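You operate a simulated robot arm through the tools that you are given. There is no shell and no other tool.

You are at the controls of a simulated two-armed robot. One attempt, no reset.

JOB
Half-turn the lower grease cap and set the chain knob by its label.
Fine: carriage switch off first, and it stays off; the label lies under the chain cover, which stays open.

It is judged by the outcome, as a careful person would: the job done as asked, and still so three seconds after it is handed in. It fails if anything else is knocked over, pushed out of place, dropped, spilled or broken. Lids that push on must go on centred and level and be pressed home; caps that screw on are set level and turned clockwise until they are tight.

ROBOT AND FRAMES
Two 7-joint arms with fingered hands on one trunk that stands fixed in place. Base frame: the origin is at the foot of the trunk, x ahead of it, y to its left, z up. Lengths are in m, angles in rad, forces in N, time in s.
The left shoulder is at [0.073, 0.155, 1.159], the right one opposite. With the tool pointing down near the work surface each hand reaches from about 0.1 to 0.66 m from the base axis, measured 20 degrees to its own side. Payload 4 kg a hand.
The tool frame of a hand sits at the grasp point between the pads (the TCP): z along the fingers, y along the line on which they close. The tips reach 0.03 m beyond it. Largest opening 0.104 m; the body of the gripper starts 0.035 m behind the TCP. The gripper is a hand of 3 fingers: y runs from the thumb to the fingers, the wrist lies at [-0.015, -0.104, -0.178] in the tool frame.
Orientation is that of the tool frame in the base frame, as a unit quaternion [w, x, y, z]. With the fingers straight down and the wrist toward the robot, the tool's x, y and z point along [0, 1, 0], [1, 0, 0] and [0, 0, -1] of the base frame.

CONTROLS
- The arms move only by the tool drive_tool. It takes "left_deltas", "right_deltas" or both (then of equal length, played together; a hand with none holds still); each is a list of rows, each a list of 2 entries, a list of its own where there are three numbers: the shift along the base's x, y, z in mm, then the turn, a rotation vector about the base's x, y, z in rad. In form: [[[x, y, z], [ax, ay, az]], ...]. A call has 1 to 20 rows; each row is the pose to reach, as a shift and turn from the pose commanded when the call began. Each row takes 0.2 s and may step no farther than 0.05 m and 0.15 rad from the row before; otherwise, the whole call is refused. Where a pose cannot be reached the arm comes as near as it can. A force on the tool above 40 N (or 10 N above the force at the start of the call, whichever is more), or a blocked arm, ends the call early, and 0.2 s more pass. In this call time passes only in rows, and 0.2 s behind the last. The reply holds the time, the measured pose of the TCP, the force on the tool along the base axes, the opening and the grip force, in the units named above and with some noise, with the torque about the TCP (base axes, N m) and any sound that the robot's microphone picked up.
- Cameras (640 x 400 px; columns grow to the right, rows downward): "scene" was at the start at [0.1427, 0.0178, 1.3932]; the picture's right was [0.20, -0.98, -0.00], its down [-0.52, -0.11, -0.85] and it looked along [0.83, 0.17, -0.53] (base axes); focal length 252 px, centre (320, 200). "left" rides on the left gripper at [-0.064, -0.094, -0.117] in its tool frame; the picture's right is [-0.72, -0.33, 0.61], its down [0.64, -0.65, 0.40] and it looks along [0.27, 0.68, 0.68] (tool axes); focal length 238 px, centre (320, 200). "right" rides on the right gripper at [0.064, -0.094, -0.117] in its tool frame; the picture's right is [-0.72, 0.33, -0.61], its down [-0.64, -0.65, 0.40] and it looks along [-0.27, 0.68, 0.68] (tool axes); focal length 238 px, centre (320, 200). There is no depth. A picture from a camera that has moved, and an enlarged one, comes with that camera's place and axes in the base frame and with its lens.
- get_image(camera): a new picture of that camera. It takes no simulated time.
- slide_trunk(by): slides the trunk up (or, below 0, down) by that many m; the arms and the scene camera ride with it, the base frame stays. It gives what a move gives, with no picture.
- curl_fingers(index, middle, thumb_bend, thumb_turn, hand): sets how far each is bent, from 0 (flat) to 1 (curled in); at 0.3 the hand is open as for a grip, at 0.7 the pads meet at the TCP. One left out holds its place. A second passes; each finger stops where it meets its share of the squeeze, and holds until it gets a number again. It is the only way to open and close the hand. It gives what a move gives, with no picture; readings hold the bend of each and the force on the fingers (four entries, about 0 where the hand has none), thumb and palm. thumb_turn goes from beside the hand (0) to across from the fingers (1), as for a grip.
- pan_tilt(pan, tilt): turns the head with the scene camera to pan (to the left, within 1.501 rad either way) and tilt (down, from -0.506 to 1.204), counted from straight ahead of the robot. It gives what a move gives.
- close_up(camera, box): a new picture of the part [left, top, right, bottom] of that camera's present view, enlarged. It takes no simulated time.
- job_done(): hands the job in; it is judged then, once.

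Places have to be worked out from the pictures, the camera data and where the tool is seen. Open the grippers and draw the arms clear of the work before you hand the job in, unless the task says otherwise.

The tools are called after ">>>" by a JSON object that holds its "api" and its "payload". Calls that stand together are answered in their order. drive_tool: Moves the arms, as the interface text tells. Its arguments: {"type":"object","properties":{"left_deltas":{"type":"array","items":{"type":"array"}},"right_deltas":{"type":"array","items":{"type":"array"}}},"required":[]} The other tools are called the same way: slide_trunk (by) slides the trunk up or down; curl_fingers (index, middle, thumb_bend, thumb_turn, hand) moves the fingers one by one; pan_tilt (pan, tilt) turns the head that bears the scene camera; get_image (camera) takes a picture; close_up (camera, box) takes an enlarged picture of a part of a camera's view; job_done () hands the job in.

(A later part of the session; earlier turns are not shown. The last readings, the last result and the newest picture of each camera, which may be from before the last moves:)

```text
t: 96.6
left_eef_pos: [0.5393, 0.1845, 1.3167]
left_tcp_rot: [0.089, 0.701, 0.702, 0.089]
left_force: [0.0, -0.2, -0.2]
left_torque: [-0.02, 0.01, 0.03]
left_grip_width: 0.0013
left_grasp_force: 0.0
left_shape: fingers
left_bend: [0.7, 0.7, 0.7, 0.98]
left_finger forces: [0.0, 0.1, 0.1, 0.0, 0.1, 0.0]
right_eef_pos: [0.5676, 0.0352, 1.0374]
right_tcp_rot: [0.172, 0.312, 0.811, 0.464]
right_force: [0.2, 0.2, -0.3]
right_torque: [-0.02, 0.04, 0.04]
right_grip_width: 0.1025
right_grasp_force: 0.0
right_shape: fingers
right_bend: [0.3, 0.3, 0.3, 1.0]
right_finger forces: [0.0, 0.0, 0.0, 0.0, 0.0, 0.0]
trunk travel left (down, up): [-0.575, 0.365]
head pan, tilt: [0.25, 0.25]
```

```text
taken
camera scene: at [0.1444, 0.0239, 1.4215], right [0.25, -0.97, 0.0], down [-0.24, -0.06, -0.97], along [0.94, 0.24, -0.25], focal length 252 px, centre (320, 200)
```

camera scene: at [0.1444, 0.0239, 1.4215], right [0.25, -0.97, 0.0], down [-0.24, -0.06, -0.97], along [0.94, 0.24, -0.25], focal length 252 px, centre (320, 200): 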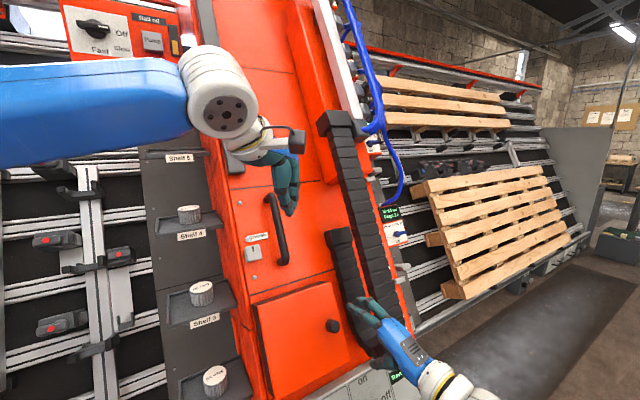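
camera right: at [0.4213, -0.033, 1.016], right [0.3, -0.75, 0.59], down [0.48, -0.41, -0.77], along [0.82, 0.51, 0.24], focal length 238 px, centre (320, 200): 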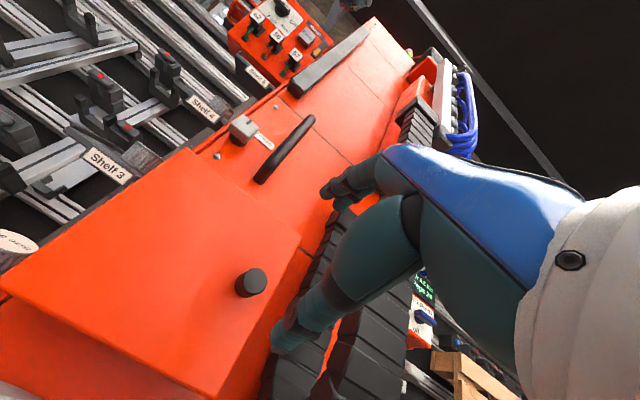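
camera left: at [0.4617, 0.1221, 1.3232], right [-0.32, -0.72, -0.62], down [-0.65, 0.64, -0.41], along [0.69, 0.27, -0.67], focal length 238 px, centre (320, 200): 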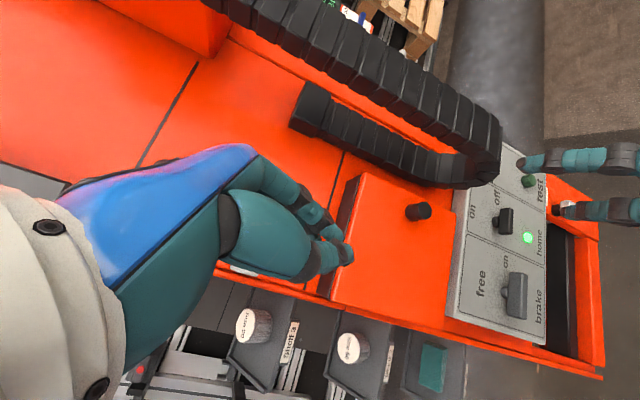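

Both arms are placed. I advance the right hand onto the knob and, at the same time, move the left hand to a staging point above.

>>> {"api": "drive_tool", "payload": {"right_deltas": [[[22, 22, -17], [0, 0, 0]], [[42, 42, -34], [0, 0, 0]], [[63, 63, -51], [0, 0, 0]], [[84, 84, -68], [0, 0, 0]]], "left_deltas": [[[20, -25, -25], [0, 0, 0]], [[40, -50, -50], [0, 0, 0]], [[60, -75, -80], [0, 0, 0]], [[80, -98, -110], [0, 0, 0]]]}}

>>> {"api": "curl_fingers", "payload": {"hand": "right", "index": 0.8, "middle": 0.8, "thumb_bend": 0.8}}

>>> {"api": "get_image", "payload": {"camera": "right"}}

>>> {"api": "get_image", "payload": {"camera": "left"}}

>>> {"api": "get_image", "payload": {"camera": "scene"}}

```text
t: 97.6
left_eef_pos: [0.5777, 0.1341, 1.252]
left_tcp_rot: [0.09, 0.7, 0.702, 0.091]
left_force: [-0.3, 0.6, -0.3]
left_torque: [-0.01, -0.04, -0.03]
left_grip_width: 0.0012
left_grasp_force: 0.0
left_shape: fingers
left_bend: [0.7, 0.7, 0.7, 0.98]
left_finger forces: [0.0, 0.0, 0.0, 0.0, 0.0, 0.0]
left hand out of reach, approached as far as the arm can: row 2, 3, 4
right_eef_pos: [0.6461, 0.1164, 0.972]
right_tcp_rot: [0.175, 0.313, 0.81, 0.464]
right_force: [-2.8, -2.3, 1.1]
right_torque: [0.11, -0.17, -0.03]
right_grip_width: 0.1025
right_grasp_force: 1.1
right_shape: fingers
right_bend: [0.3, 0.3, 0.3, 1.0]
right_finger forces: [0.0, 3.0, 0.0, 0.0, 0.1, 0.1]
trunk travel left (down, up): [-0.575, 0.365]
head pan, tilt: [0.25, 0.25]
```

```text
t: 98.6
left_eef_pos: [0.5806, 0.1336, 1.2486]
left_tcp_rot: [0.089, 0.701, 0.702, 0.091]
left_force: [1.0, -1.2, 0.3]
left_torque: [0.0, 0.01, -0.01]
left_grip_width: 0.0013
left_grasp_force: 0.1
left_shape: fingers
left_bend: [0.7, 0.7, 0.7, 0.98]
left_finger forces: [0.0, 0.0, 0.1, 0.0, 0.1, 0.0]
right_eef_pos: [0.6484, 0.1151, 0.9716]
right_tcp_rot: [0.174, 0.314, 0.81, 0.465]
right_force: [-7.1, -5.5, 3.4]
right_torque: [-0.1, 0.09, 0.05]
right_grip_width: 0.0176
right_grasp_force: 21.4
right_shape: fingers
right_bend: [0.72, 0.77, 0.67, 1.0]
right_finger forces: [11.4, 9.9, 0.1, 0.0, 20.1, 0.0]
trunk travel left (down, up): [-0.575, 0.365]
head pan, tilt: [0.25, 0.25]
```

```text
taken
camera right: at [0.5027, 0.0473, 0.9494], right [0.3, -0.75, 0.59], down [0.48, -0.41, -0.77], along [0.82, 0.51, 0.24], focal length 238 px, centre (320, 200)
```

right: 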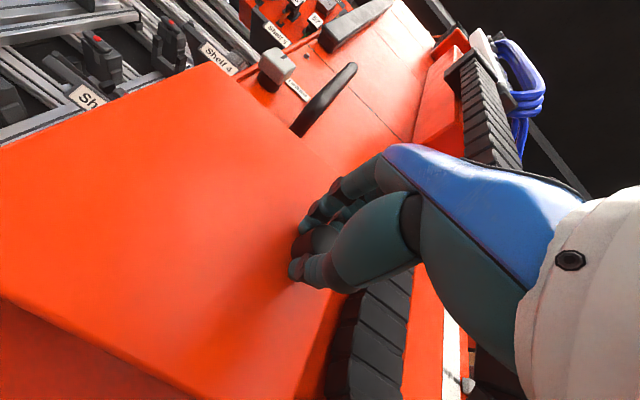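

```text
taken
camera left: at [0.4601, 0.0708, 1.3372], right [-0.16, -0.72, -0.68], down [-0.53, 0.64, -0.55], along [0.83, 0.27, -0.48], focal length 238 px, centre (320, 200)
```

left: 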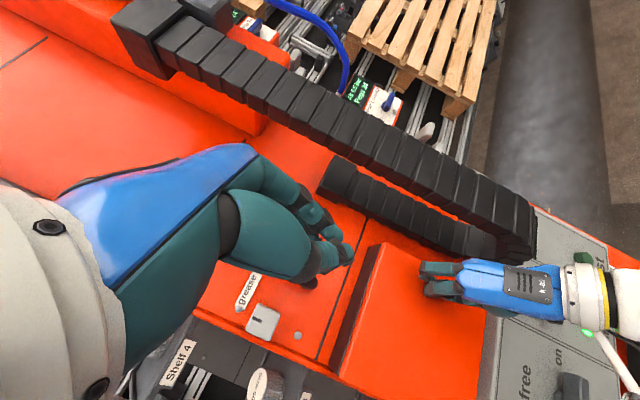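

```text
taken
camera scene: at [0.1418, 0.0209, 1.4218], right [0.25, -0.97, 0.0], down [-0.24, -0.06, -0.97], along [0.94, 0.24, -0.25], focal length 252 px, centre (320, 200)
```

scene: 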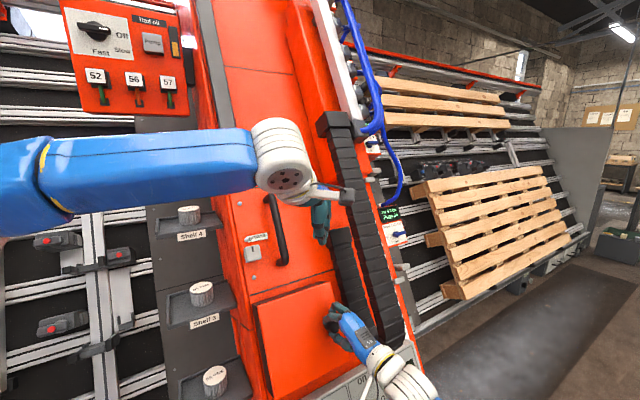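

Firm grip with both fingers this time. I pull the cover open to about 40° and hold.

>>> {"api": "drive_tool", "payload": {"right_deltas": [[[-13, -5, 7], [0, 0, 0]], [[-26, -9, 14], [0, 0, 0]], [[-38, -13, 20], [0, 0, 0]], [[-52, -14, 26], [0, 0, 0]], [[-65, -15, 32], [0, 0, 0]], [[-79, -14, 37], [0, 0, 0]], [[-92, -12, 42], [0, 0, 0]], [[-106, -9, 46], [0, 0, 0]]]}}

>>> {"api": "get_image", "payload": {"camera": "right"}}

>>> {"api": "get_image", "payload": {"camera": "left"}}

>>> {"api": "get_image", "payload": {"camera": "scene"}}

```text
t: 100.4
left_eef_pos: [0.5825, 0.1332, 1.2487]
left_tcp_rot: [0.088, 0.701, 0.702, 0.09]
left_force: [-0.4, 1.6, -0.2]
left_torque: [0.02, -0.01, -0.03]
left_grip_width: 0.0013
left_grasp_force: 0.0
left_shape: fingers
left_bend: [0.7, 0.7, 0.7, 0.98]
left_finger forces: [0.0, 0.0, 0.0, 0.0, 0.0, 0.0]
right_eef_pos: [0.5445, 0.1068, 1.0168]
right_tcp_rot: [0.171, 0.313, 0.81, 0.465]
right_force: [-2.0, -6.0, -6.7]
right_torque: [0.04, -0.21, -0.03]
right_grip_width: 0.0
right_grasp_force: 14.7
right_shape: fingers
right_bend: [0.74, 0.79, 0.72, 1.0]
right_finger forces: [0.0, 10.8, 0.0, 0.0, 18.8, 0.0]
trunk travel left (down, up): [-0.575, 0.365]
head pan, tilt: [0.25, 0.25]
```

```text
taken
camera right: at [0.3988, 0.0396, 0.9949], right [0.3, -0.75, 0.58], down [0.48, -0.41, -0.78], along [0.82, 0.51, 0.24], focal length 238 px, centre (320, 200)
```

right: 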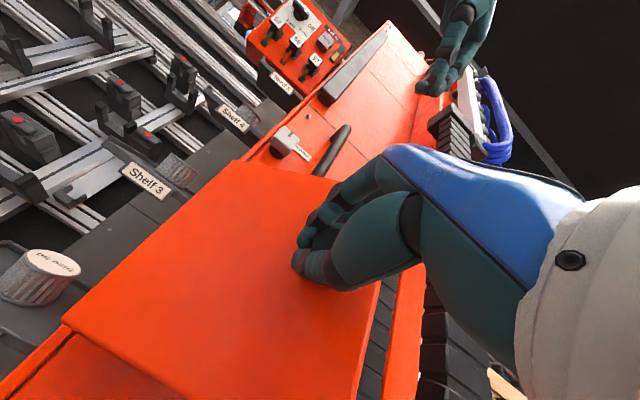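

```text
taken
camera left: at [0.4618, 0.0705, 1.3365], right [-0.16, -0.72, -0.68], down [-0.53, 0.64, -0.55], along [0.83, 0.27, -0.49], focal length 238 px, centre (320, 200)
```

left: 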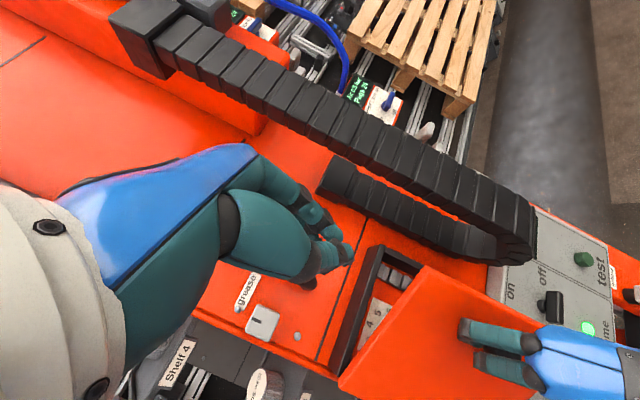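

```text
taken
camera scene: at [0.1442, 0.0205, 1.4215], right [0.25, -0.97, 0.0], down [-0.24, -0.06, -0.97], along [0.94, 0.24, -0.25], focal length 252 px, centre (320, 200)
```

scene: 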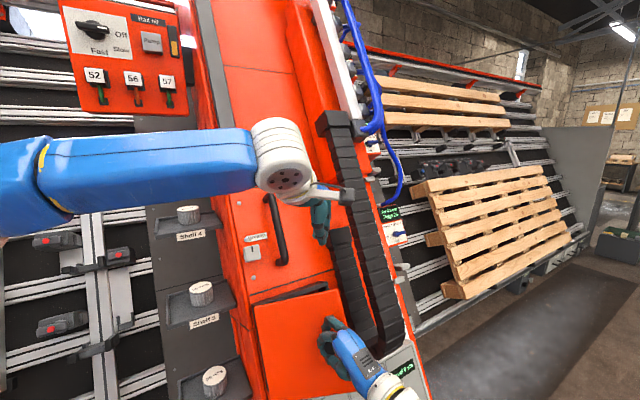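

The cover is ~40° open and I can glimpse an opening with numbers inside. I zoom in from the left camera before moving.

>>> {"api": "close_up", "payload": {"camera": "left", "box": [320, 230, 460, 350]}}

>>> {"api": "close_up", "payload": {"camera": "left", "box": [400, 220, 640, 400]}}

```text
3.33 times, centred on (390, 290) of left
camera zoom: at [0.4618, 0.0705, 1.3365], right [-0.16, -0.72, -0.68], down [-0.53, 0.64, -0.55], along [0.83, 0.27, -0.49], focal length 794 px, centre (87, -100)
```

zoom: 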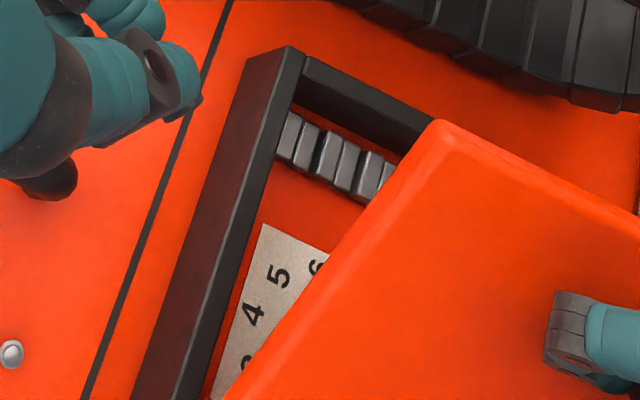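

```text
2.22 times, centred on (520, 310) of left
camera zoom: at [0.4618, 0.0705, 1.3365], right [-0.16, -0.72, -0.68], down [-0.53, 0.64, -0.55], along [0.83, 0.27, -0.49], focal length 530 px, centre (-124, -44)
```

zoom: 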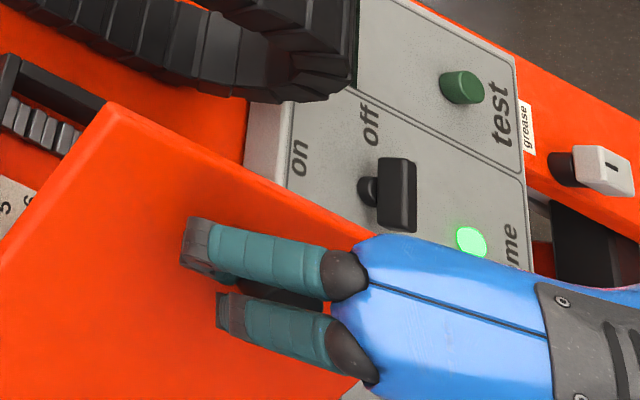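

Inside there's the chain and a numbered dial plate. The left arm can't reach past y≈0.13, so I'll slip the left fingertips under the cover's top edge instead, near (0.64, 0.18, 1.06). First to a point straight above it.

>>> {"api": "drive_tool", "payload": {"left_deltas": [[[7, 16, -10], [0, 0, 0]], [[14, 32, -25], [0, 0, 0]], [[21, 48, -45], [0, 0, 0]]]}}

>>> {"api": "get_image", "payload": {"camera": "left"}}

>>> {"api": "get_image", "payload": {"camera": "right"}}

```text
t: 101.2
left_eef_pos: [0.6032, 0.1809, 1.2042]
left_tcp_rot: [0.087, 0.701, 0.702, 0.09]
left_force: [0.2, 0.5, -1.0]
left_torque: [0.01, -0.03, -0.02]
left_grip_width: 0.0014
left_grasp_force: 0.0
left_shape: fingers
left_bend: [0.7, 0.7, 0.7, 0.98]
left_finger forces: [0.0, 0.0, 0.0, 0.0, 0.0, 0.0]
right_eef_pos: [0.5465, 0.108, 1.0156]
right_tcp_rot: [0.172, 0.314, 0.811, 0.463]
right_force: [-2.0, -5.6, -7.2]
right_torque: [0.01, -0.22, 0.04]
right_grip_width: 0.0002
right_grasp_force: 15.1
right_shape: fingers
right_bend: [0.74, 0.79, 0.72, 1.0]
right_finger forces: [0.0, 10.5, 0.0, 0.1, 19.0, 0.0]
trunk travel left (down, up): [-0.575, 0.365]
head pan, tilt: [0.25, 0.25]
```

```text
taken
camera left: at [0.4823, 0.1176, 1.292], right [-0.16, -0.72, -0.68], down [-0.53, 0.64, -0.55], along [0.83, 0.27, -0.49], focal length 238 px, centre (320, 200)
```

left: 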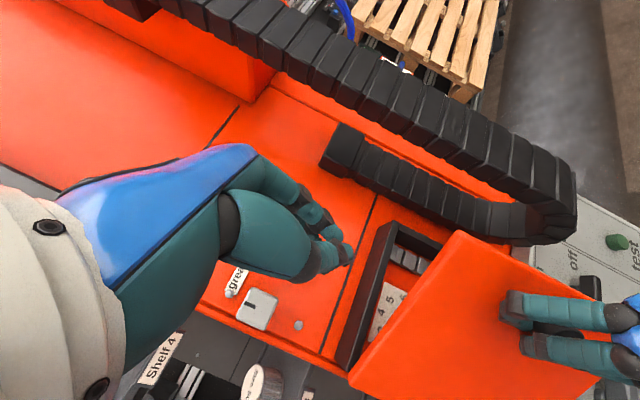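

```text
taken
camera right: at [0.4006, 0.0396, 0.9945], right [0.3, -0.75, 0.58], down [0.48, -0.41, -0.78], along [0.83, 0.51, 0.24], focal length 238 px, centre (320, 200)
```

right: 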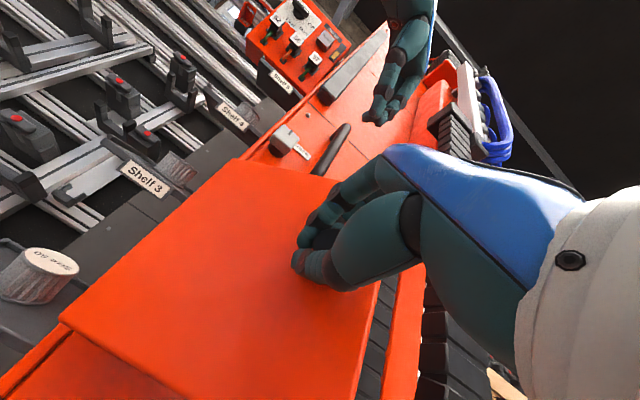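

The tip line leads into the opening behind the cover's top edge. I descend 10 cm along the finger direction.

>>> {"api": "drive_tool", "payload": {"left_deltas": [[[8, 0, -32], [0, 0, 0]], [[16, 0, -64], [0, 0, 0]], [[25, 0, -97], [0, 0, 0]]]}}

>>> {"api": "get_image", "payload": {"camera": "left"}}

>>> {"api": "get_image", "payload": {"camera": "right"}}

>>> {"api": "close_up", "payload": {"camera": "scene", "box": [200, 180, 420, 360]}}

```text
t: 102.0
left_eef_pos: [0.6267, 0.1813, 1.106]
left_tcp_rot: [0.086, 0.701, 0.702, 0.09]
left_force: [0.2, -0.7, -0.2]
left_torque: [-0.01, 0.01, 0.02]
left_grip_width: 0.0014
left_grasp_force: 0.2
left_shape: fingers
left_bend: [0.7, 0.7, 0.7, 0.98]
left_finger forces: [0.0, 0.0, 0.0, 0.0, 0.0, 0.0]
right_eef_pos: [0.5474, 0.1069, 1.0145]
right_tcp_rot: [0.172, 0.314, 0.81, 0.464]
right_force: [-2.4, -6.8, -7.4]
right_torque: [0.03, -0.24, 0.06]
right_grip_width: 0.0001
right_grasp_force: 15.3
right_shape: fingers
right_bend: [0.74, 0.79, 0.72, 1.0]
right_finger forces: [0.0, 10.5, 0.0, 0.0, 19.6, 0.0]
trunk travel left (down, up): [-0.575, 0.365]
head pan, tilt: [0.25, 0.25]
```

```text
taken
camera left: at [0.5066, 0.1185, 1.1947], right [-0.16, -0.72, -0.68], down [-0.53, 0.64, -0.55], along [0.83, 0.27, -0.49], focal length 238 px, centre (320, 200)
```

left: 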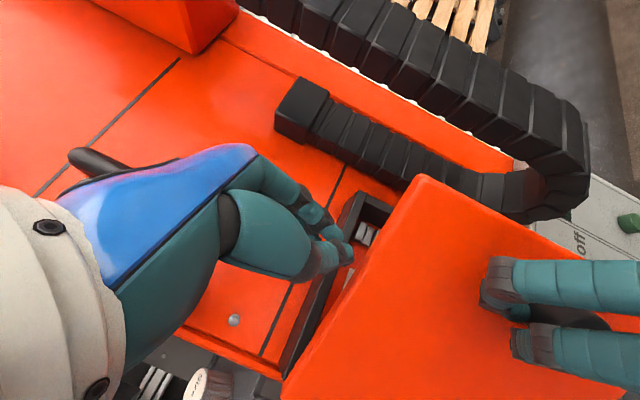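

```text
taken
camera right: at [0.4014, 0.0396, 0.9943], right [0.3, -0.75, 0.58], down [0.48, -0.41, -0.78], along [0.83, 0.51, 0.24], focal length 238 px, centre (320, 200)
```

right: 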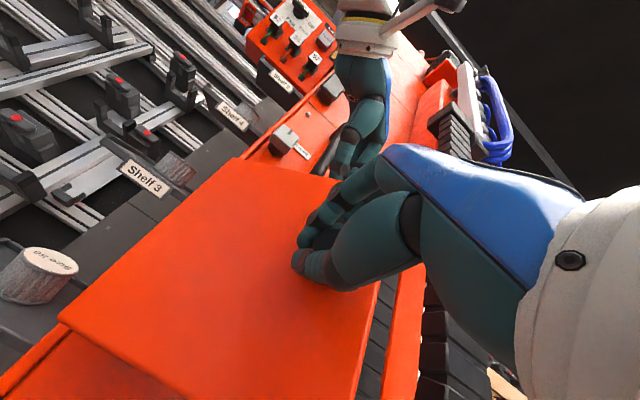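

```text
2.22 times, centred on (310, 270) of scene
camera zoom: at [0.1469, 0.0216, 1.4213], right [0.25, -0.97, 0.0], down [-0.24, -0.06, -0.97], along [0.94, 0.24, -0.25], focal length 560 px, centre (342, 44)
```

zoom: 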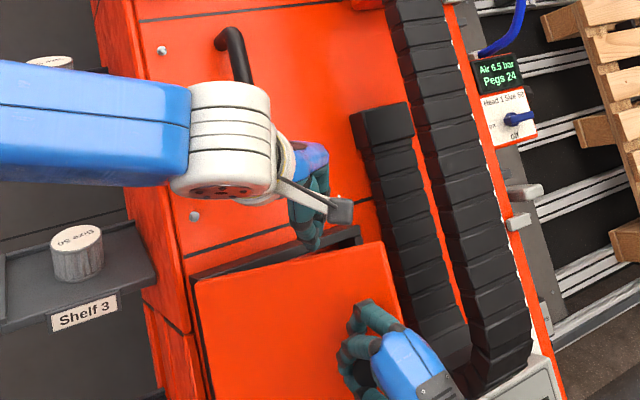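

The tips are just at the gap between frame and cover edge. I continue 4.5 cm in, biased slightly toward the inside.

>>> {"api": "drive_tool", "payload": {"left_deltas": [[[6, 3, -14], [0, 0, 0]], [[11, 5, -28], [0, 0, 0]], [[17, 5, -45], [0, 0, 0]]]}}

>>> {"api": "get_image", "payload": {"camera": "left"}}

>>> {"api": "close_up", "payload": {"camera": "scene", "box": [200, 180, 420, 360]}}

```text
t: 102.8
left_eef_pos: [0.6336, 0.1952, 1.0715]
left_tcp_rot: [0.09, 0.7, 0.702, 0.093]
left_force: [12.7, 1.9, 15.1]
left_torque: [-0.16, 0.35, 0.09]
left_grip_width: 0.0
left_grasp_force: 9.2
left_shape: fingers
left_bend: [0.68, 0.7, 0.72, 0.98]
left_finger forces: [0.1, 0.0, 0.0, 0.0, 19.1, 0.0]
left hand out of reach, approached as far as the arm can: row 2, 3
right_eef_pos: [0.545, 0.1078, 1.0154]
right_tcp_rot: [0.172, 0.313, 0.811, 0.464]
right_force: [-6.2, -5.2, -8.7]
right_torque: [0.02, -0.21, 0.04]
right_grip_width: 0.0
right_grasp_force: 16.8
right_shape: fingers
right_bend: [0.74, 0.79, 0.72, 1.0]
right_finger forces: [0.0, 10.7, 0.0, 0.0, 22.1, 0.0]
trunk travel left (down, up): [-0.575, 0.365]
head pan, tilt: [0.25, 0.25]
```

```text
taken
camera left: at [0.5136, 0.1321, 1.1583], right [-0.15, -0.72, -0.68], down [-0.53, 0.64, -0.56], along [0.83, 0.27, -0.48], focal length 238 px, centre (320, 200)
```

left: 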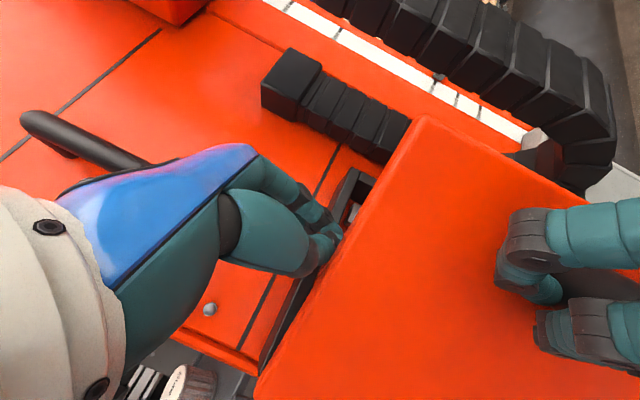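

```text
2.22 times, centred on (310, 270) of scene
camera zoom: at [0.1443, 0.0212, 1.4219], right [0.25, -0.97, 0.0], down [-0.24, -0.06, -0.97], along [0.94, 0.24, -0.25], focal length 560 px, centre (342, 44)
```

zoom: 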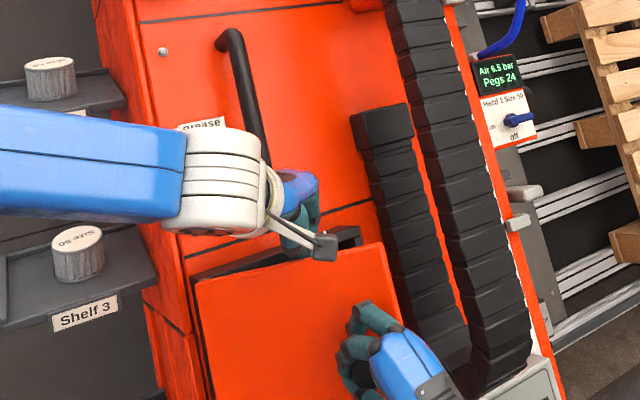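

The thumb is catching on the cover's top edge. I lift back a little, fold the thumb aside, and re-enter with the two fingers only.

>>> {"api": "drive_tool", "payload": {"left_deltas": [[[-5, 0, 20], [0, 0, 0]], [[-10, -5, 45], [0, 0, 0]], [[-15, -14, 65], [0, 0, 0]]]}}

>>> {"api": "curl_fingers", "payload": {"hand": "left", "thumb_bend": 0.0, "thumb_turn": 0.0, "index": 0.5, "middle": 0.5}}

>>> {"api": "get_image", "payload": {"camera": "left"}}

>>> {"api": "close_up", "payload": {"camera": "scene", "box": [200, 180, 420, 360]}}

>>> {"api": "get_image", "payload": {"camera": "right"}}

```text
t: 103.6
left_eef_pos: [0.6184, 0.1821, 1.1321]
left_tcp_rot: [0.086, 0.701, 0.702, 0.091]
left_force: [-0.2, -0.5, 0.0]
left_torque: [-0.02, 0.02, -0.01]
left_grip_width: 0.0005
left_grasp_force: 0.1
left_shape: fingers
left_bend: [0.7, 0.7, 0.7, 0.98]
left_finger forces: [0.0, 0.1, 0.0, 0.0, 0.1, 0.1]
right_eef_pos: [0.5455, 0.1081, 1.0148]
right_tcp_rot: [0.172, 0.314, 0.811, 0.463]
right_force: [-1.7, -4.5, -6.8]
right_torque: [0.04, -0.23, 0.05]
right_grip_width: 0.0
right_grasp_force: 16.0
right_shape: fingers
right_bend: [0.74, 0.79, 0.72, 1.0]
right_finger forces: [0.0, 11.7, 0.0, 0.0, 19.7, 0.0]
trunk travel left (down, up): [-0.575, 0.365]
head pan, tilt: [0.25, 0.25]
```

```text
t: 104.6
left_eef_pos: [0.6199, 0.1834, 1.1322]
left_tcp_rot: [0.087, 0.701, 0.702, 0.09]
left_force: [0.1, -0.4, 0.1]
left_torque: [0.0, -0.02, 0.04]
left_grip_width: 0.1453
left_grasp_force: 0.0
left_shape: fingers
left_bend: [0.5, 0.5, 0.0, 0.0]
left_finger forces: [0.0, 0.0, 0.0, 0.1, 0.0, 0.1]
right_eef_pos: [0.5461, 0.1076, 1.0167]
right_tcp_rot: [0.171, 0.314, 0.81, 0.464]
right_force: [-2.1, -4.5, -6.6]
right_torque: [0.05, -0.22, 0.05]
right_grip_width: 0.0001
right_grasp_force: 16.0
right_shape: fingers
right_bend: [0.74, 0.79, 0.72, 1.0]
right_finger forces: [0.1, 11.3, 0.0, 0.1, 20.0, 0.0]
trunk travel left (down, up): [-0.575, 0.365]
head pan, tilt: [0.25, 0.25]
```

```text
taken
camera left: at [0.4989, 0.1193, 1.2198], right [-0.16, -0.72, -0.68], down [-0.53, 0.64, -0.55], along [0.83, 0.27, -0.49], focal length 238 px, centre (320, 200)
```

left: 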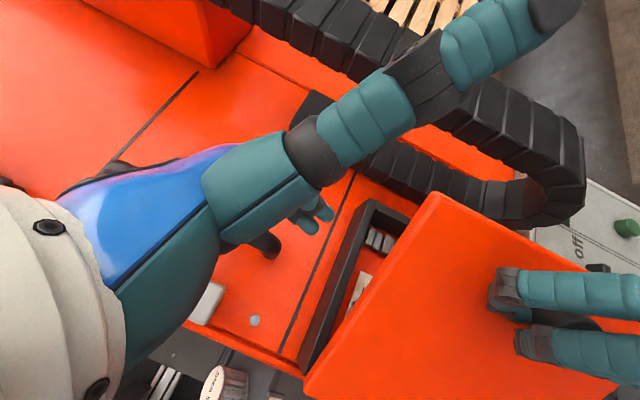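

```text
2.22 times, centred on (310, 270) of scene
camera zoom: at [0.1454, 0.0215, 1.4214], right [0.25, -0.97, 0.0], down [-0.24, -0.06, -0.97], along [0.94, 0.24, -0.25], focal length 560 px, centre (342, 44)
```

zoom: 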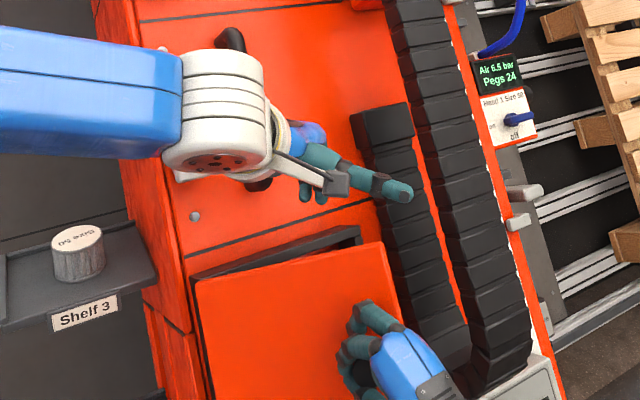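

```text
taken
camera right: at [0.4004, 0.0397, 0.9946], right [0.3, -0.75, 0.58], down [0.48, -0.41, -0.78], along [0.83, 0.51, 0.24], focal length 238 px, centre (320, 200)
```

right: 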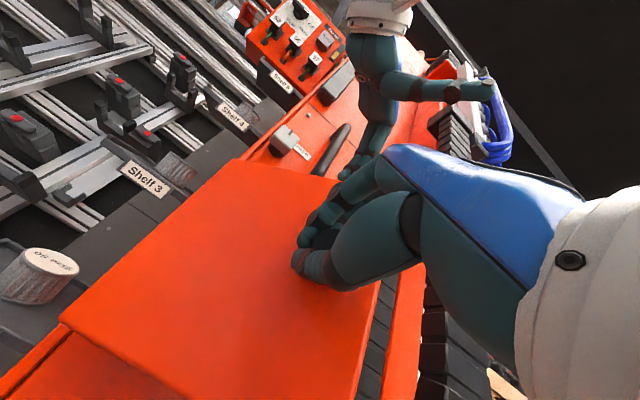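

The extended thumb would foul the cable chain; I curl it in.

>>> {"api": "curl_fingers", "payload": {"hand": "left", "thumb_bend": 1.0, "thumb_turn": 0.0, "index": 0.6, "middle": 0.6}}

>>> {"api": "get_image", "payload": {"camera": "left"}}

>>> {"api": "close_up", "payload": {"camera": "scene", "box": [200, 180, 420, 360]}}

```text
t: 105.6
left_eef_pos: [0.6195, 0.1823, 1.1315]
left_tcp_rot: [0.087, 0.701, 0.702, 0.091]
left_force: [1.0, -0.2, 0.2]
left_torque: [0.03, 0.0, 0.01]
left_grip_width: 0.058
left_grasp_force: 0.2
left_shape: fingers
left_bend: [0.6, 0.6, 1.0, 0.0]
left_finger forces: [0.1, 0.1, 0.1, 0.1, 0.1, 0.0]
right_eef_pos: [0.5452, 0.1069, 1.0165]
right_tcp_rot: [0.172, 0.314, 0.81, 0.464]
right_force: [-2.0, -4.2, -7.2]
right_torque: [0.02, -0.23, 0.03]
right_grip_width: 0.0
right_grasp_force: 16.3
right_shape: fingers
right_bend: [0.74, 0.79, 0.72, 1.0]
right_finger forces: [0.1, 11.3, 0.0, 0.1, 20.2, 0.0]
trunk travel left (down, up): [-0.575, 0.365]
head pan, tilt: [0.25, 0.25]
```

```text
taken
camera left: at [0.4989, 0.1192, 1.2198], right [-0.16, -0.72, -0.68], down [-0.53, 0.64, -0.55], along [0.83, 0.27, -0.49], focal length 238 px, centre (320, 200)
```

left: 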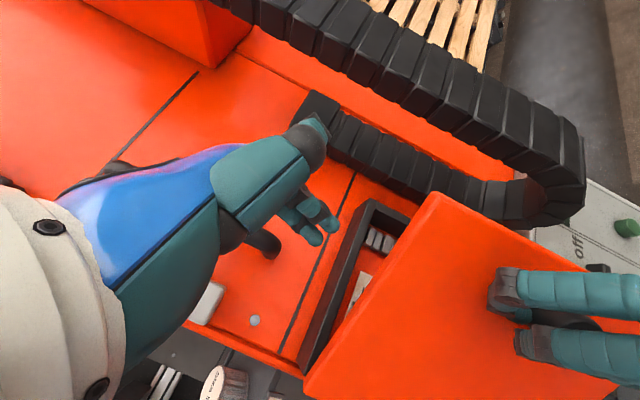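

```text
2.22 times, centred on (310, 270) of scene
camera zoom: at [0.1454, 0.0215, 1.4214], right [0.25, -0.97, 0.0], down [-0.24, -0.06, -0.97], along [0.94, 0.24, -0.25], focal length 560 px, centre (342, 44)
```

zoom: 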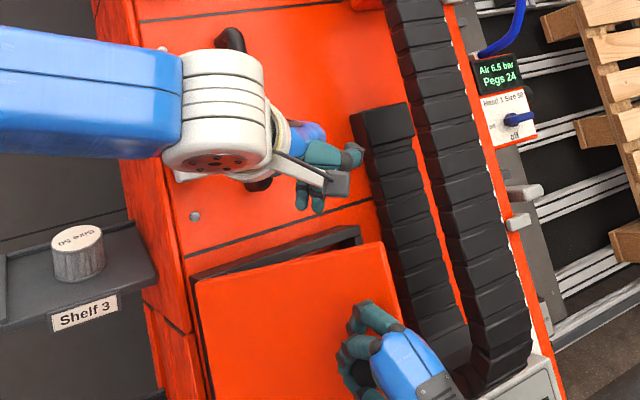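

I'll instead straddle the cover's top edge: fingers inside, thumb outside, nearer the hinge. I reopen the thumb opposite the fingers and shift above that spot.

>>> {"api": "curl_fingers", "payload": {"hand": "left", "thumb_bend": 0.3, "thumb_turn": 1.0, "index": 0.5, "middle": 0.5}}

>>> {"api": "drive_tool", "payload": {"left_deltas": [[[-10, 12, 0], [0, 0, 0]], [[-21, 23, 0], [0, 0, 0]], [[-21, 23, -20], [0, 0, 0]]]}}

>>> {"api": "get_image", "payload": {"camera": "left"}}

>>> {"api": "close_up", "payload": {"camera": "scene", "box": [200, 180, 420, 360]}}

>>> {"api": "get_image", "payload": {"camera": "right"}}

```text
t: 106.6
left_eef_pos: [0.6189, 0.1813, 1.1321]
left_tcp_rot: [0.088, 0.701, 0.702, 0.09]
left_force: [0.3, 0.8, -0.5]
left_torque: [0.01, -0.01, 0.02]
left_grip_width: 0.0771
left_grasp_force: 0.1
left_shape: fingers
left_bend: [0.5, 0.5, 0.3, 0.97]
left_finger forces: [0.0, 0.1, 0.0, 0.0, 0.1, 0.0]
right_eef_pos: [0.5459, 0.1075, 1.0149]
right_tcp_rot: [0.172, 0.314, 0.81, 0.464]
right_force: [-2.2, -5.3, -7.2]
right_torque: [0.05, -0.25, 0.02]
right_grip_width: 0.0002
right_grasp_force: 15.8
right_shape: fingers
right_bend: [0.74, 0.79, 0.72, 1.0]
right_finger forces: [0.0, 11.3, 0.0, 0.1, 20.1, 0.0]
trunk travel left (down, up): [-0.575, 0.365]
head pan, tilt: [0.25, 0.25]
```

```text
t: 107.4
left_eef_pos: [0.5988, 0.2061, 1.1107]
left_tcp_rot: [0.086, 0.701, 0.702, 0.09]
left_force: [0.9, -0.2, -0.4]
left_torque: [0.02, 0.01, -0.01]
left_grip_width: 0.0773
left_grasp_force: 0.0
left_shape: fingers
left_bend: [0.5, 0.5, 0.3, 0.97]
left_finger forces: [0.0, 0.0, 0.0, 0.0, 0.0, 0.1]
right_eef_pos: [0.5472, 0.1074, 1.0159]
right_tcp_rot: [0.171, 0.314, 0.811, 0.464]
right_force: [-2.0, -4.6, -5.4]
right_torque: [0.06, -0.22, 0.05]
right_grip_width: 0.0
right_grasp_force: 15.6
right_shape: fingers
right_bend: [0.74, 0.79, 0.72, 1.0]
right_finger forces: [0.0, 11.7, 0.0, 0.0, 19.5, 0.0]
trunk travel left (down, up): [-0.575, 0.365]
head pan, tilt: [0.25, 0.25]
```

```text
taken
camera left: at [0.4774, 0.1418, 1.1989], right [-0.16, -0.72, -0.68], down [-0.53, 0.64, -0.55], along [0.83, 0.27, -0.49], focal length 238 px, centre (320, 200)
```

left: 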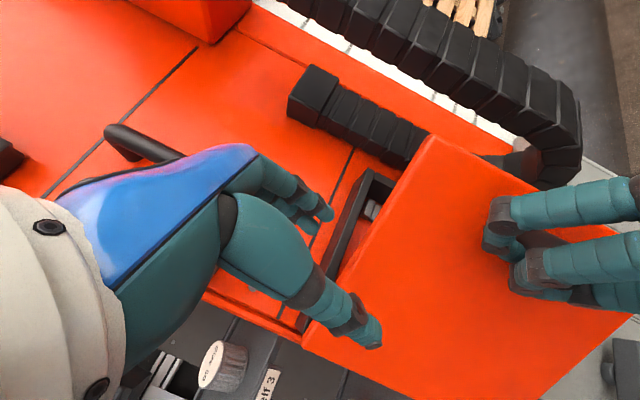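

```text
2.22 times, centred on (310, 270) of scene
camera zoom: at [0.1464, 0.0211, 1.4213], right [0.25, -0.97, 0.0], down [-0.24, -0.06, -0.97], along [0.94, 0.24, -0.25], focal length 560 px, centre (342, 44)
```

zoom: 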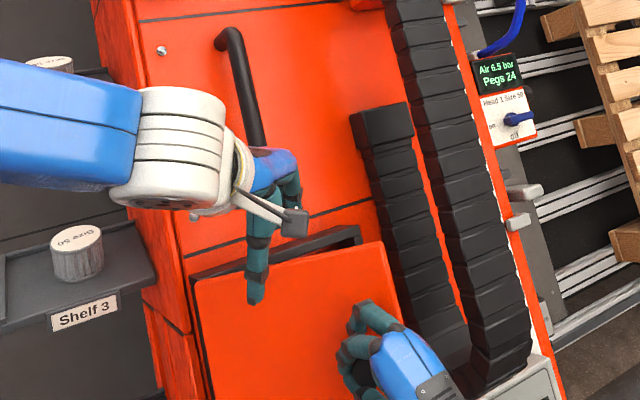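

```text
taken
camera right: at [0.4012, 0.0395, 0.9944], right [0.3, -0.75, 0.58], down [0.48, -0.41, -0.78], along [0.83, 0.51, 0.24], focal length 238 px, centre (320, 200)
```

right: 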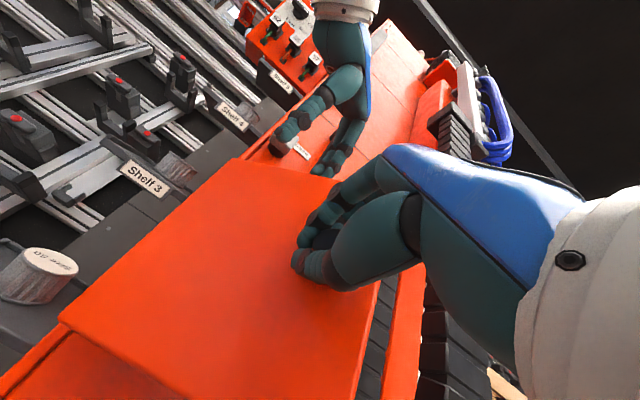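

The thumb is outside and the fingers are just at the gap. I shift slightly inward and descend.

>>> {"api": "drive_tool", "payload": {"left_deltas": [[[11, 1, -5], [0, 0, 0]], [[11, 1, -20], [0, 0, 0]], [[11, 1, -35], [0, 0, 0]], [[11, 1, -50], [0, 0, 0]], [[11, 1, -62], [0, 0, 0]]]}}

>>> {"api": "get_image", "payload": {"camera": "left"}}

>>> {"api": "close_up", "payload": {"camera": "scene", "box": [200, 180, 420, 360]}}

>>> {"api": "get_image", "payload": {"camera": "right"}}

```text
t: 108.6
left_eef_pos: [0.6079, 0.2046, 1.0488]
left_tcp_rot: [0.087, 0.701, 0.702, 0.091]
left_force: [-0.8, 0.2, 0.3]
left_torque: [0.01, -0.03, 0.01]
left_grip_width: 0.077
left_grasp_force: 0.1
left_shape: fingers
left_bend: [0.5, 0.5, 0.3, 0.97]
left_finger forces: [0.0, 0.1, 0.0, 0.0, 0.0, 0.0]
right_eef_pos: [0.5473, 0.1075, 1.0165]
right_tcp_rot: [0.172, 0.314, 0.81, 0.464]
right_force: [-2.4, -5.6, -8.1]
right_torque: [0.04, -0.23, 0.01]
right_grip_width: 0.0002
right_grasp_force: 15.7
right_shape: fingers
right_bend: [0.74, 0.79, 0.72, 1.0]
right_finger forces: [0.0, 10.9, 0.1, 0.1, 19.9, 0.1]
trunk travel left (down, up): [-0.575, 0.365]
head pan, tilt: [0.25, 0.25]
```

```text
taken
camera left: at [0.4877, 0.1417, 1.1366], right [-0.16, -0.72, -0.68], down [-0.53, 0.64, -0.55], along [0.83, 0.27, -0.49], focal length 238 px, centre (320, 200)
```

left: 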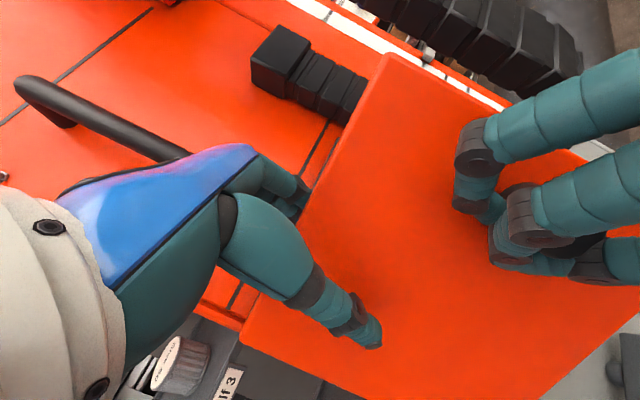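

```text
2.22 times, centred on (310, 270) of scene
camera zoom: at [0.1457, 0.0216, 1.4214], right [0.25, -0.97, 0.0], down [-0.24, -0.06, -0.97], along [0.94, 0.24, -0.25], focal length 560 px, centre (342, 44)
```

zoom: 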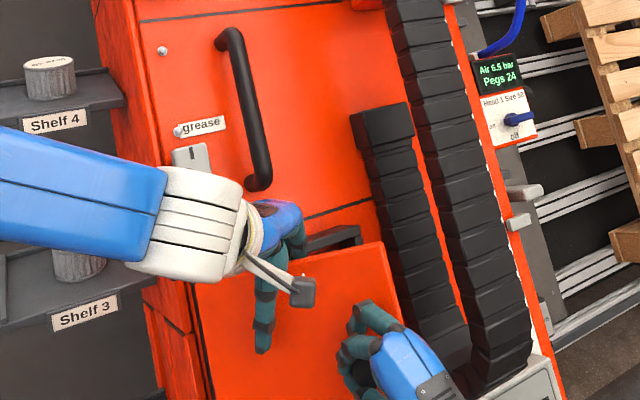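

```text
taken
camera right: at [0.4006, 0.0398, 0.9946], right [0.3, -0.75, 0.58], down [0.48, -0.41, -0.78], along [0.83, 0.51, 0.24], focal length 238 px, centre (320, 200)
```

right: 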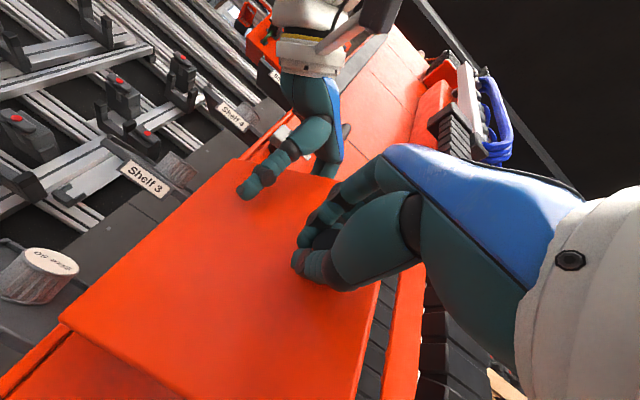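

The fingers are behind the cover, thumb in front. I take up the load with the left hand, then release the right.

>>> {"api": "drive_tool", "payload": {"left_deltas": [[[-8, -4, 5], [0, 0, 0]], [[-16, -8, 10], [0, 0, 0]], [[-22, -12, 14], [0, 0, 0]]]}}

>>> {"api": "curl_fingers", "payload": {"hand": "right", "index": 0.3, "middle": 0.3, "thumb_bend": 0.3}}

>>> {"api": "get_image", "payload": {"camera": "left"}}

>>> {"api": "get_image", "payload": {"camera": "right"}}

```text
t: 109.4
left_eef_pos: [0.5868, 0.1943, 1.0623]
left_tcp_rot: [0.087, 0.701, 0.702, 0.09]
left_force: [0.6, 0.3, 0.1]
left_torque: [-0.01, -0.02, 0.02]
left_grip_width: 0.0777
left_grasp_force: 0.1
left_shape: fingers
left_bend: [0.5, 0.5, 0.3, 0.97]
left_finger forces: [0.7, 0.0, 0.0, 0.0, 0.1, 0.0]
right_eef_pos: [0.5459, 0.1069, 1.0155]
right_tcp_rot: [0.172, 0.313, 0.81, 0.465]
right_force: [-2.9, -5.6, -7.6]
right_torque: [0.06, -0.21, 0.05]
right_grip_width: 0.0002
right_grasp_force: 15.5
right_shape: fingers
right_bend: [0.74, 0.79, 0.72, 1.0]
right_finger forces: [0.1, 10.7, 0.0, 0.0, 20.1, 0.1]
trunk travel left (down, up): [-0.575, 0.365]
head pan, tilt: [0.25, 0.25]
```

```text
t: 110.4
left_eef_pos: [0.5867, 0.1946, 1.0621]
left_tcp_rot: [0.088, 0.701, 0.702, 0.091]
left_force: [3.9, 0.0, 1.2]
left_torque: [-0.03, 0.0, 0.02]
left_grip_width: 0.0808
left_grasp_force: 1.4
left_shape: fingers
left_bend: [0.48, 0.5, 0.3, 0.97]
left_finger forces: [3.6, 0.0, 0.0, 0.0, 0.1, 0.0]
right_eef_pos: [0.5473, 0.1088, 1.0174]
right_tcp_rot: [0.173, 0.313, 0.81, 0.464]
right_force: [-1.9, -0.1, 0.4]
right_torque: [0.04, -0.07, 0.05]
right_grip_width: 0.1023
right_grasp_force: 1.2
right_shape: fingers
right_bend: [0.3, 0.3, 0.3, 1.0]
right_finger forces: [0.0, 1.6, 0.0, 0.0, 0.1, 0.1]
trunk travel left (down, up): [-0.575, 0.365]
head pan, tilt: [0.25, 0.25]
```

```text
taken
camera left: at [0.4655, 0.1314, 1.1504], right [-0.16, -0.72, -0.68], down [-0.53, 0.64, -0.55], along [0.83, 0.27, -0.49], focal length 238 px, centre (320, 200)
```

left: 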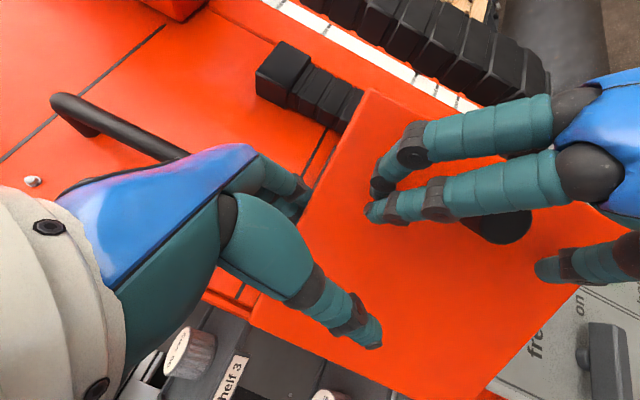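

```text
taken
camera right: at [0.4003, 0.0413, 0.9948], right [0.3, -0.75, 0.59], down [0.48, -0.41, -0.77], along [0.83, 0.51, 0.24], focal length 238 px, centre (320, 200)
```

right: 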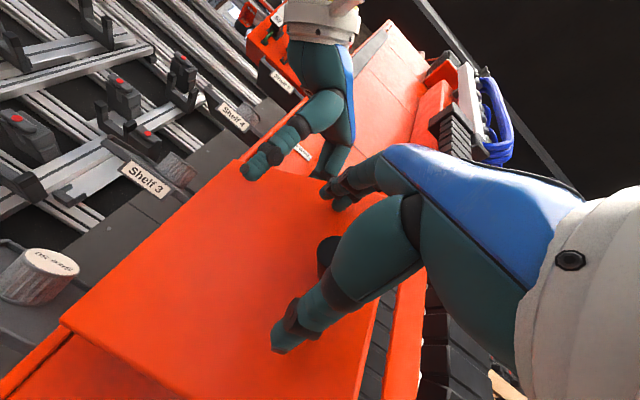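

The left index now carries the cover. I retreat the right hand out and to the right.

>>> {"api": "drive_tool", "payload": {"right_deltas": [[[-20, -20, 14], [0, 0, 0]], [[-40, -45, 25], [0, 0, 0]], [[-60, -80, 30], [0, 0, 0]], [[-75, -120, 30], [0, 0, 0]], [[-85, -160, 30], [0, 0, 0]], [[-90, -200, 20], [0, 0, 0]], [[-90, -240, 10], [0, 0, 0]]]}}

>>> {"api": "get_image", "payload": {"camera": "scene"}}

>>> {"api": "get_image", "payload": {"camera": "left"}}

```text
t: 112.0
left_eef_pos: [0.5841, 0.1932, 1.0629]
left_tcp_rot: [0.086, 0.701, 0.702, 0.091]
left_force: [0.8, 2.0, 0.9]
left_torque: [-0.06, -0.03, 0.09]
left_grip_width: 0.0794
left_grasp_force: 0.6
left_shape: fingers
left_bend: [0.49, 0.5, 0.3, 0.97]
left_finger forces: [2.2, 0.1, 0.0, 0.0, 0.0, 0.0]
right_eef_pos: [0.4558, -0.1309, 1.0249]
right_tcp_rot: [0.173, 0.314, 0.81, 0.465]
right_force: [-0.8, 0.0, -0.3]
right_torque: [-0.02, -0.01, 0.02]
right_grip_width: 0.1024
right_grasp_force: 0.1
right_shape: fingers
right_bend: [0.3, 0.3, 0.3, 1.0]
right_finger forces: [0.0, 0.1, 0.1, 0.0, 0.0, 0.1]
trunk travel left (down, up): [-0.575, 0.365]
head pan, tilt: [0.25, 0.25]
```

```text
taken
camera scene: at [0.1436, 0.0212, 1.4216], right [0.25, -0.97, 0.0], down [-0.24, -0.06, -0.97], along [0.94, 0.24, -0.25], focal length 252 px, centre (320, 200)
```

scene: 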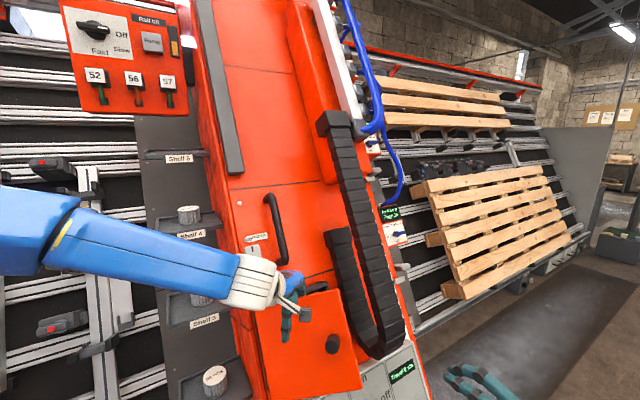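

```text
taken
camera left: at [0.4646, 0.1297, 1.1508], right [-0.16, -0.72, -0.68], down [-0.53, 0.64, -0.55], along [0.83, 0.27, -0.49], focal length 238 px, centre (320, 200)
```

left: 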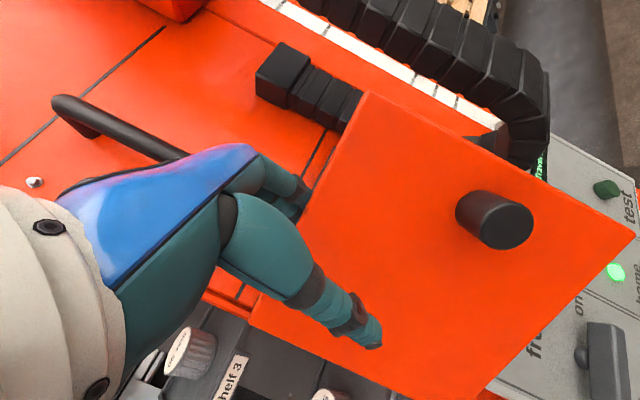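

Clear. I sweep the cover open with the left hand along its arc.

>>> {"api": "drive_tool", "payload": {"left_deltas": [[[-10, -2, 5], [0, 0, 0]], [[-20, -2, 10], [0, 0, 0]], [[-31, -1, 14], [0, 0, 0]], [[-44, 3, 17], [0, 0, 0]], [[-56, 8, 20], [0, 0, 0]]]}}

>>> {"api": "get_image", "payload": {"camera": "scene"}}

>>> {"api": "get_image", "payload": {"camera": "left"}}

```text
t: 113.2
left_eef_pos: [0.5285, 0.2033, 1.084]
left_tcp_rot: [0.088, 0.701, 0.702, 0.09]
left_force: [0.4, -0.9, -0.4]
left_torque: [0.01, -0.01, -0.01]
left_grip_width: 0.0778
left_grasp_force: 0.1
left_shape: fingers
left_bend: [0.5, 0.5, 0.3, 0.97]
left_finger forces: [0.1, 0.4, 0.0, 0.0, 0.0, 0.1]
right_eef_pos: [0.4566, -0.1299, 1.0262]
right_tcp_rot: [0.173, 0.314, 0.81, 0.464]
right_force: [0.1, 0.0, -0.4]
right_torque: [0.01, 0.0, 0.0]
right_grip_width: 0.1023
right_grasp_force: 0.1
right_shape: fingers
right_bend: [0.3, 0.3, 0.3, 1.0]
right_finger forces: [0.0, 0.1, 0.0, 0.1, 0.0, 0.0]
trunk travel left (down, up): [-0.575, 0.365]
head pan, tilt: [0.25, 0.25]
```

```text
taken
camera scene: at [0.143, 0.0224, 1.4217], right [0.25, -0.97, 0.0], down [-0.24, -0.06, -0.97], along [0.94, 0.24, -0.25], focal length 252 px, centre (320, 200)
```

scene: 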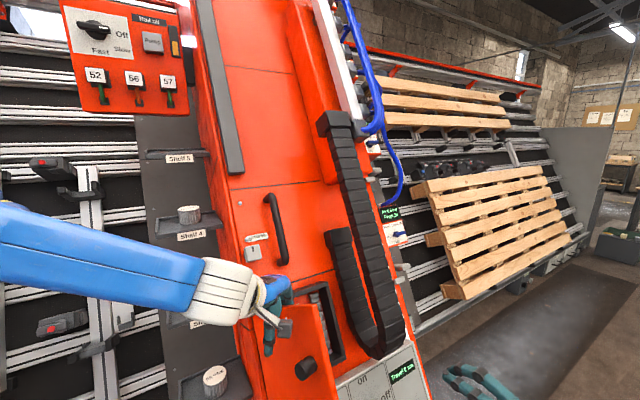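

```text
taken
camera left: at [0.4076, 0.1392, 1.1722], right [-0.16, -0.72, -0.68], down [-0.53, 0.64, -0.55], along [0.83, 0.27, -0.49], focal length 238 px, centre (320, 200)
```

left: 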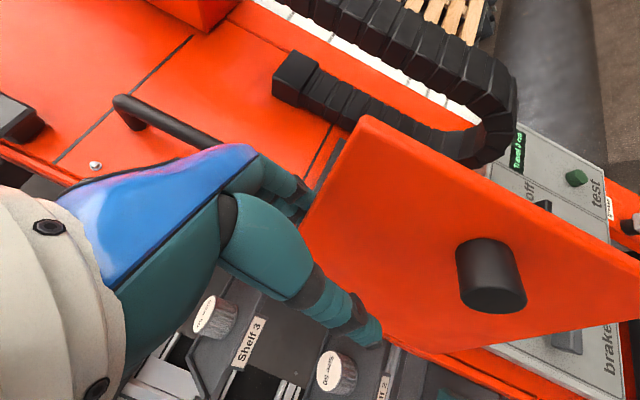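

The cover is now about 75° open and following smoothly. I carry on past the vertical.

>>> {"api": "drive_tool", "payload": {"left_deltas": [[[-12, 7, 2], [0, 0, 0]], [[-23, 14, 3], [0, 0, 0]], [[-33, 24, 3], [0, 0, 0]], [[-42, 34, 2], [0, 0, 0]], [[-49, 46, 0], [0, 0, 0]], [[-55, 58, -2], [0, 0, 0]]]}}

>>> {"api": "get_image", "payload": {"camera": "scene"}}

>>> {"api": "get_image", "payload": {"camera": "left"}}

```text
t: 114.6
left_eef_pos: [0.4754, 0.2487, 1.082]
left_tcp_rot: [0.085, 0.704, 0.699, 0.092]
left_force: [8.1, -21.9, 1.3]
left_torque: [-0.35, -0.11, -1.1]
left_grip_width: 0.0785
left_grasp_force: 11.3
left_shape: fingers
left_bend: [0.49, 0.43, 0.3, 0.98]
left_finger forces: [1.5, 21.1, 0.1, 0.1, 0.0, 0.0]
right_eef_pos: [0.4578, -0.1373, 1.0237]
right_tcp_rot: [0.171, 0.315, 0.809, 0.466]
right_force: [0.7, 0.3, -0.4]
right_torque: [0.03, 0.0, 0.0]
right_grip_width: 0.1028
right_grasp_force: 0.1
right_shape: fingers
right_bend: [0.3, 0.3, 0.3, 1.0]
right_finger forces: [0.1, 0.0, 0.0, 0.0, 0.0, 0.1]
trunk travel left (down, up): [-0.575, 0.365]
head pan, tilt: [0.25, 0.25]
```

```text
taken
camera scene: at [0.1452, 0.0089, 1.4217], right [0.25, -0.97, -0.01], down [-0.24, -0.05, -0.97], along [0.94, 0.24, -0.25], focal length 252 px, centre (320, 200)
```

scene: 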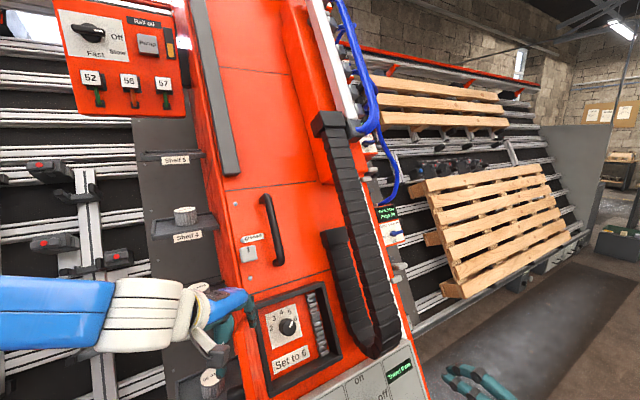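

```text
taken
camera left: at [0.3542, 0.1862, 1.1706], right [-0.17, -0.71, -0.68], down [-0.53, 0.65, -0.55], along [0.83, 0.27, -0.48], focal length 238 px, centre (320, 200)
```

left: 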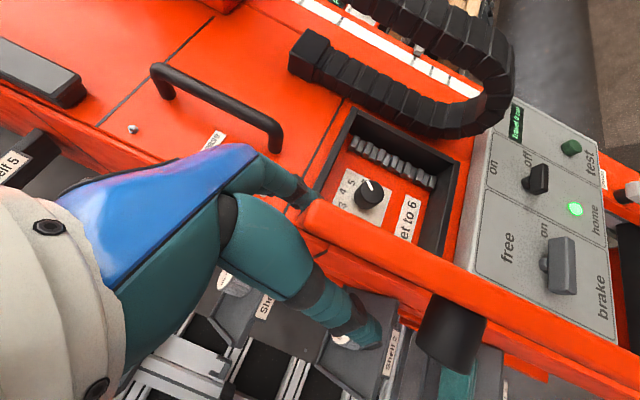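

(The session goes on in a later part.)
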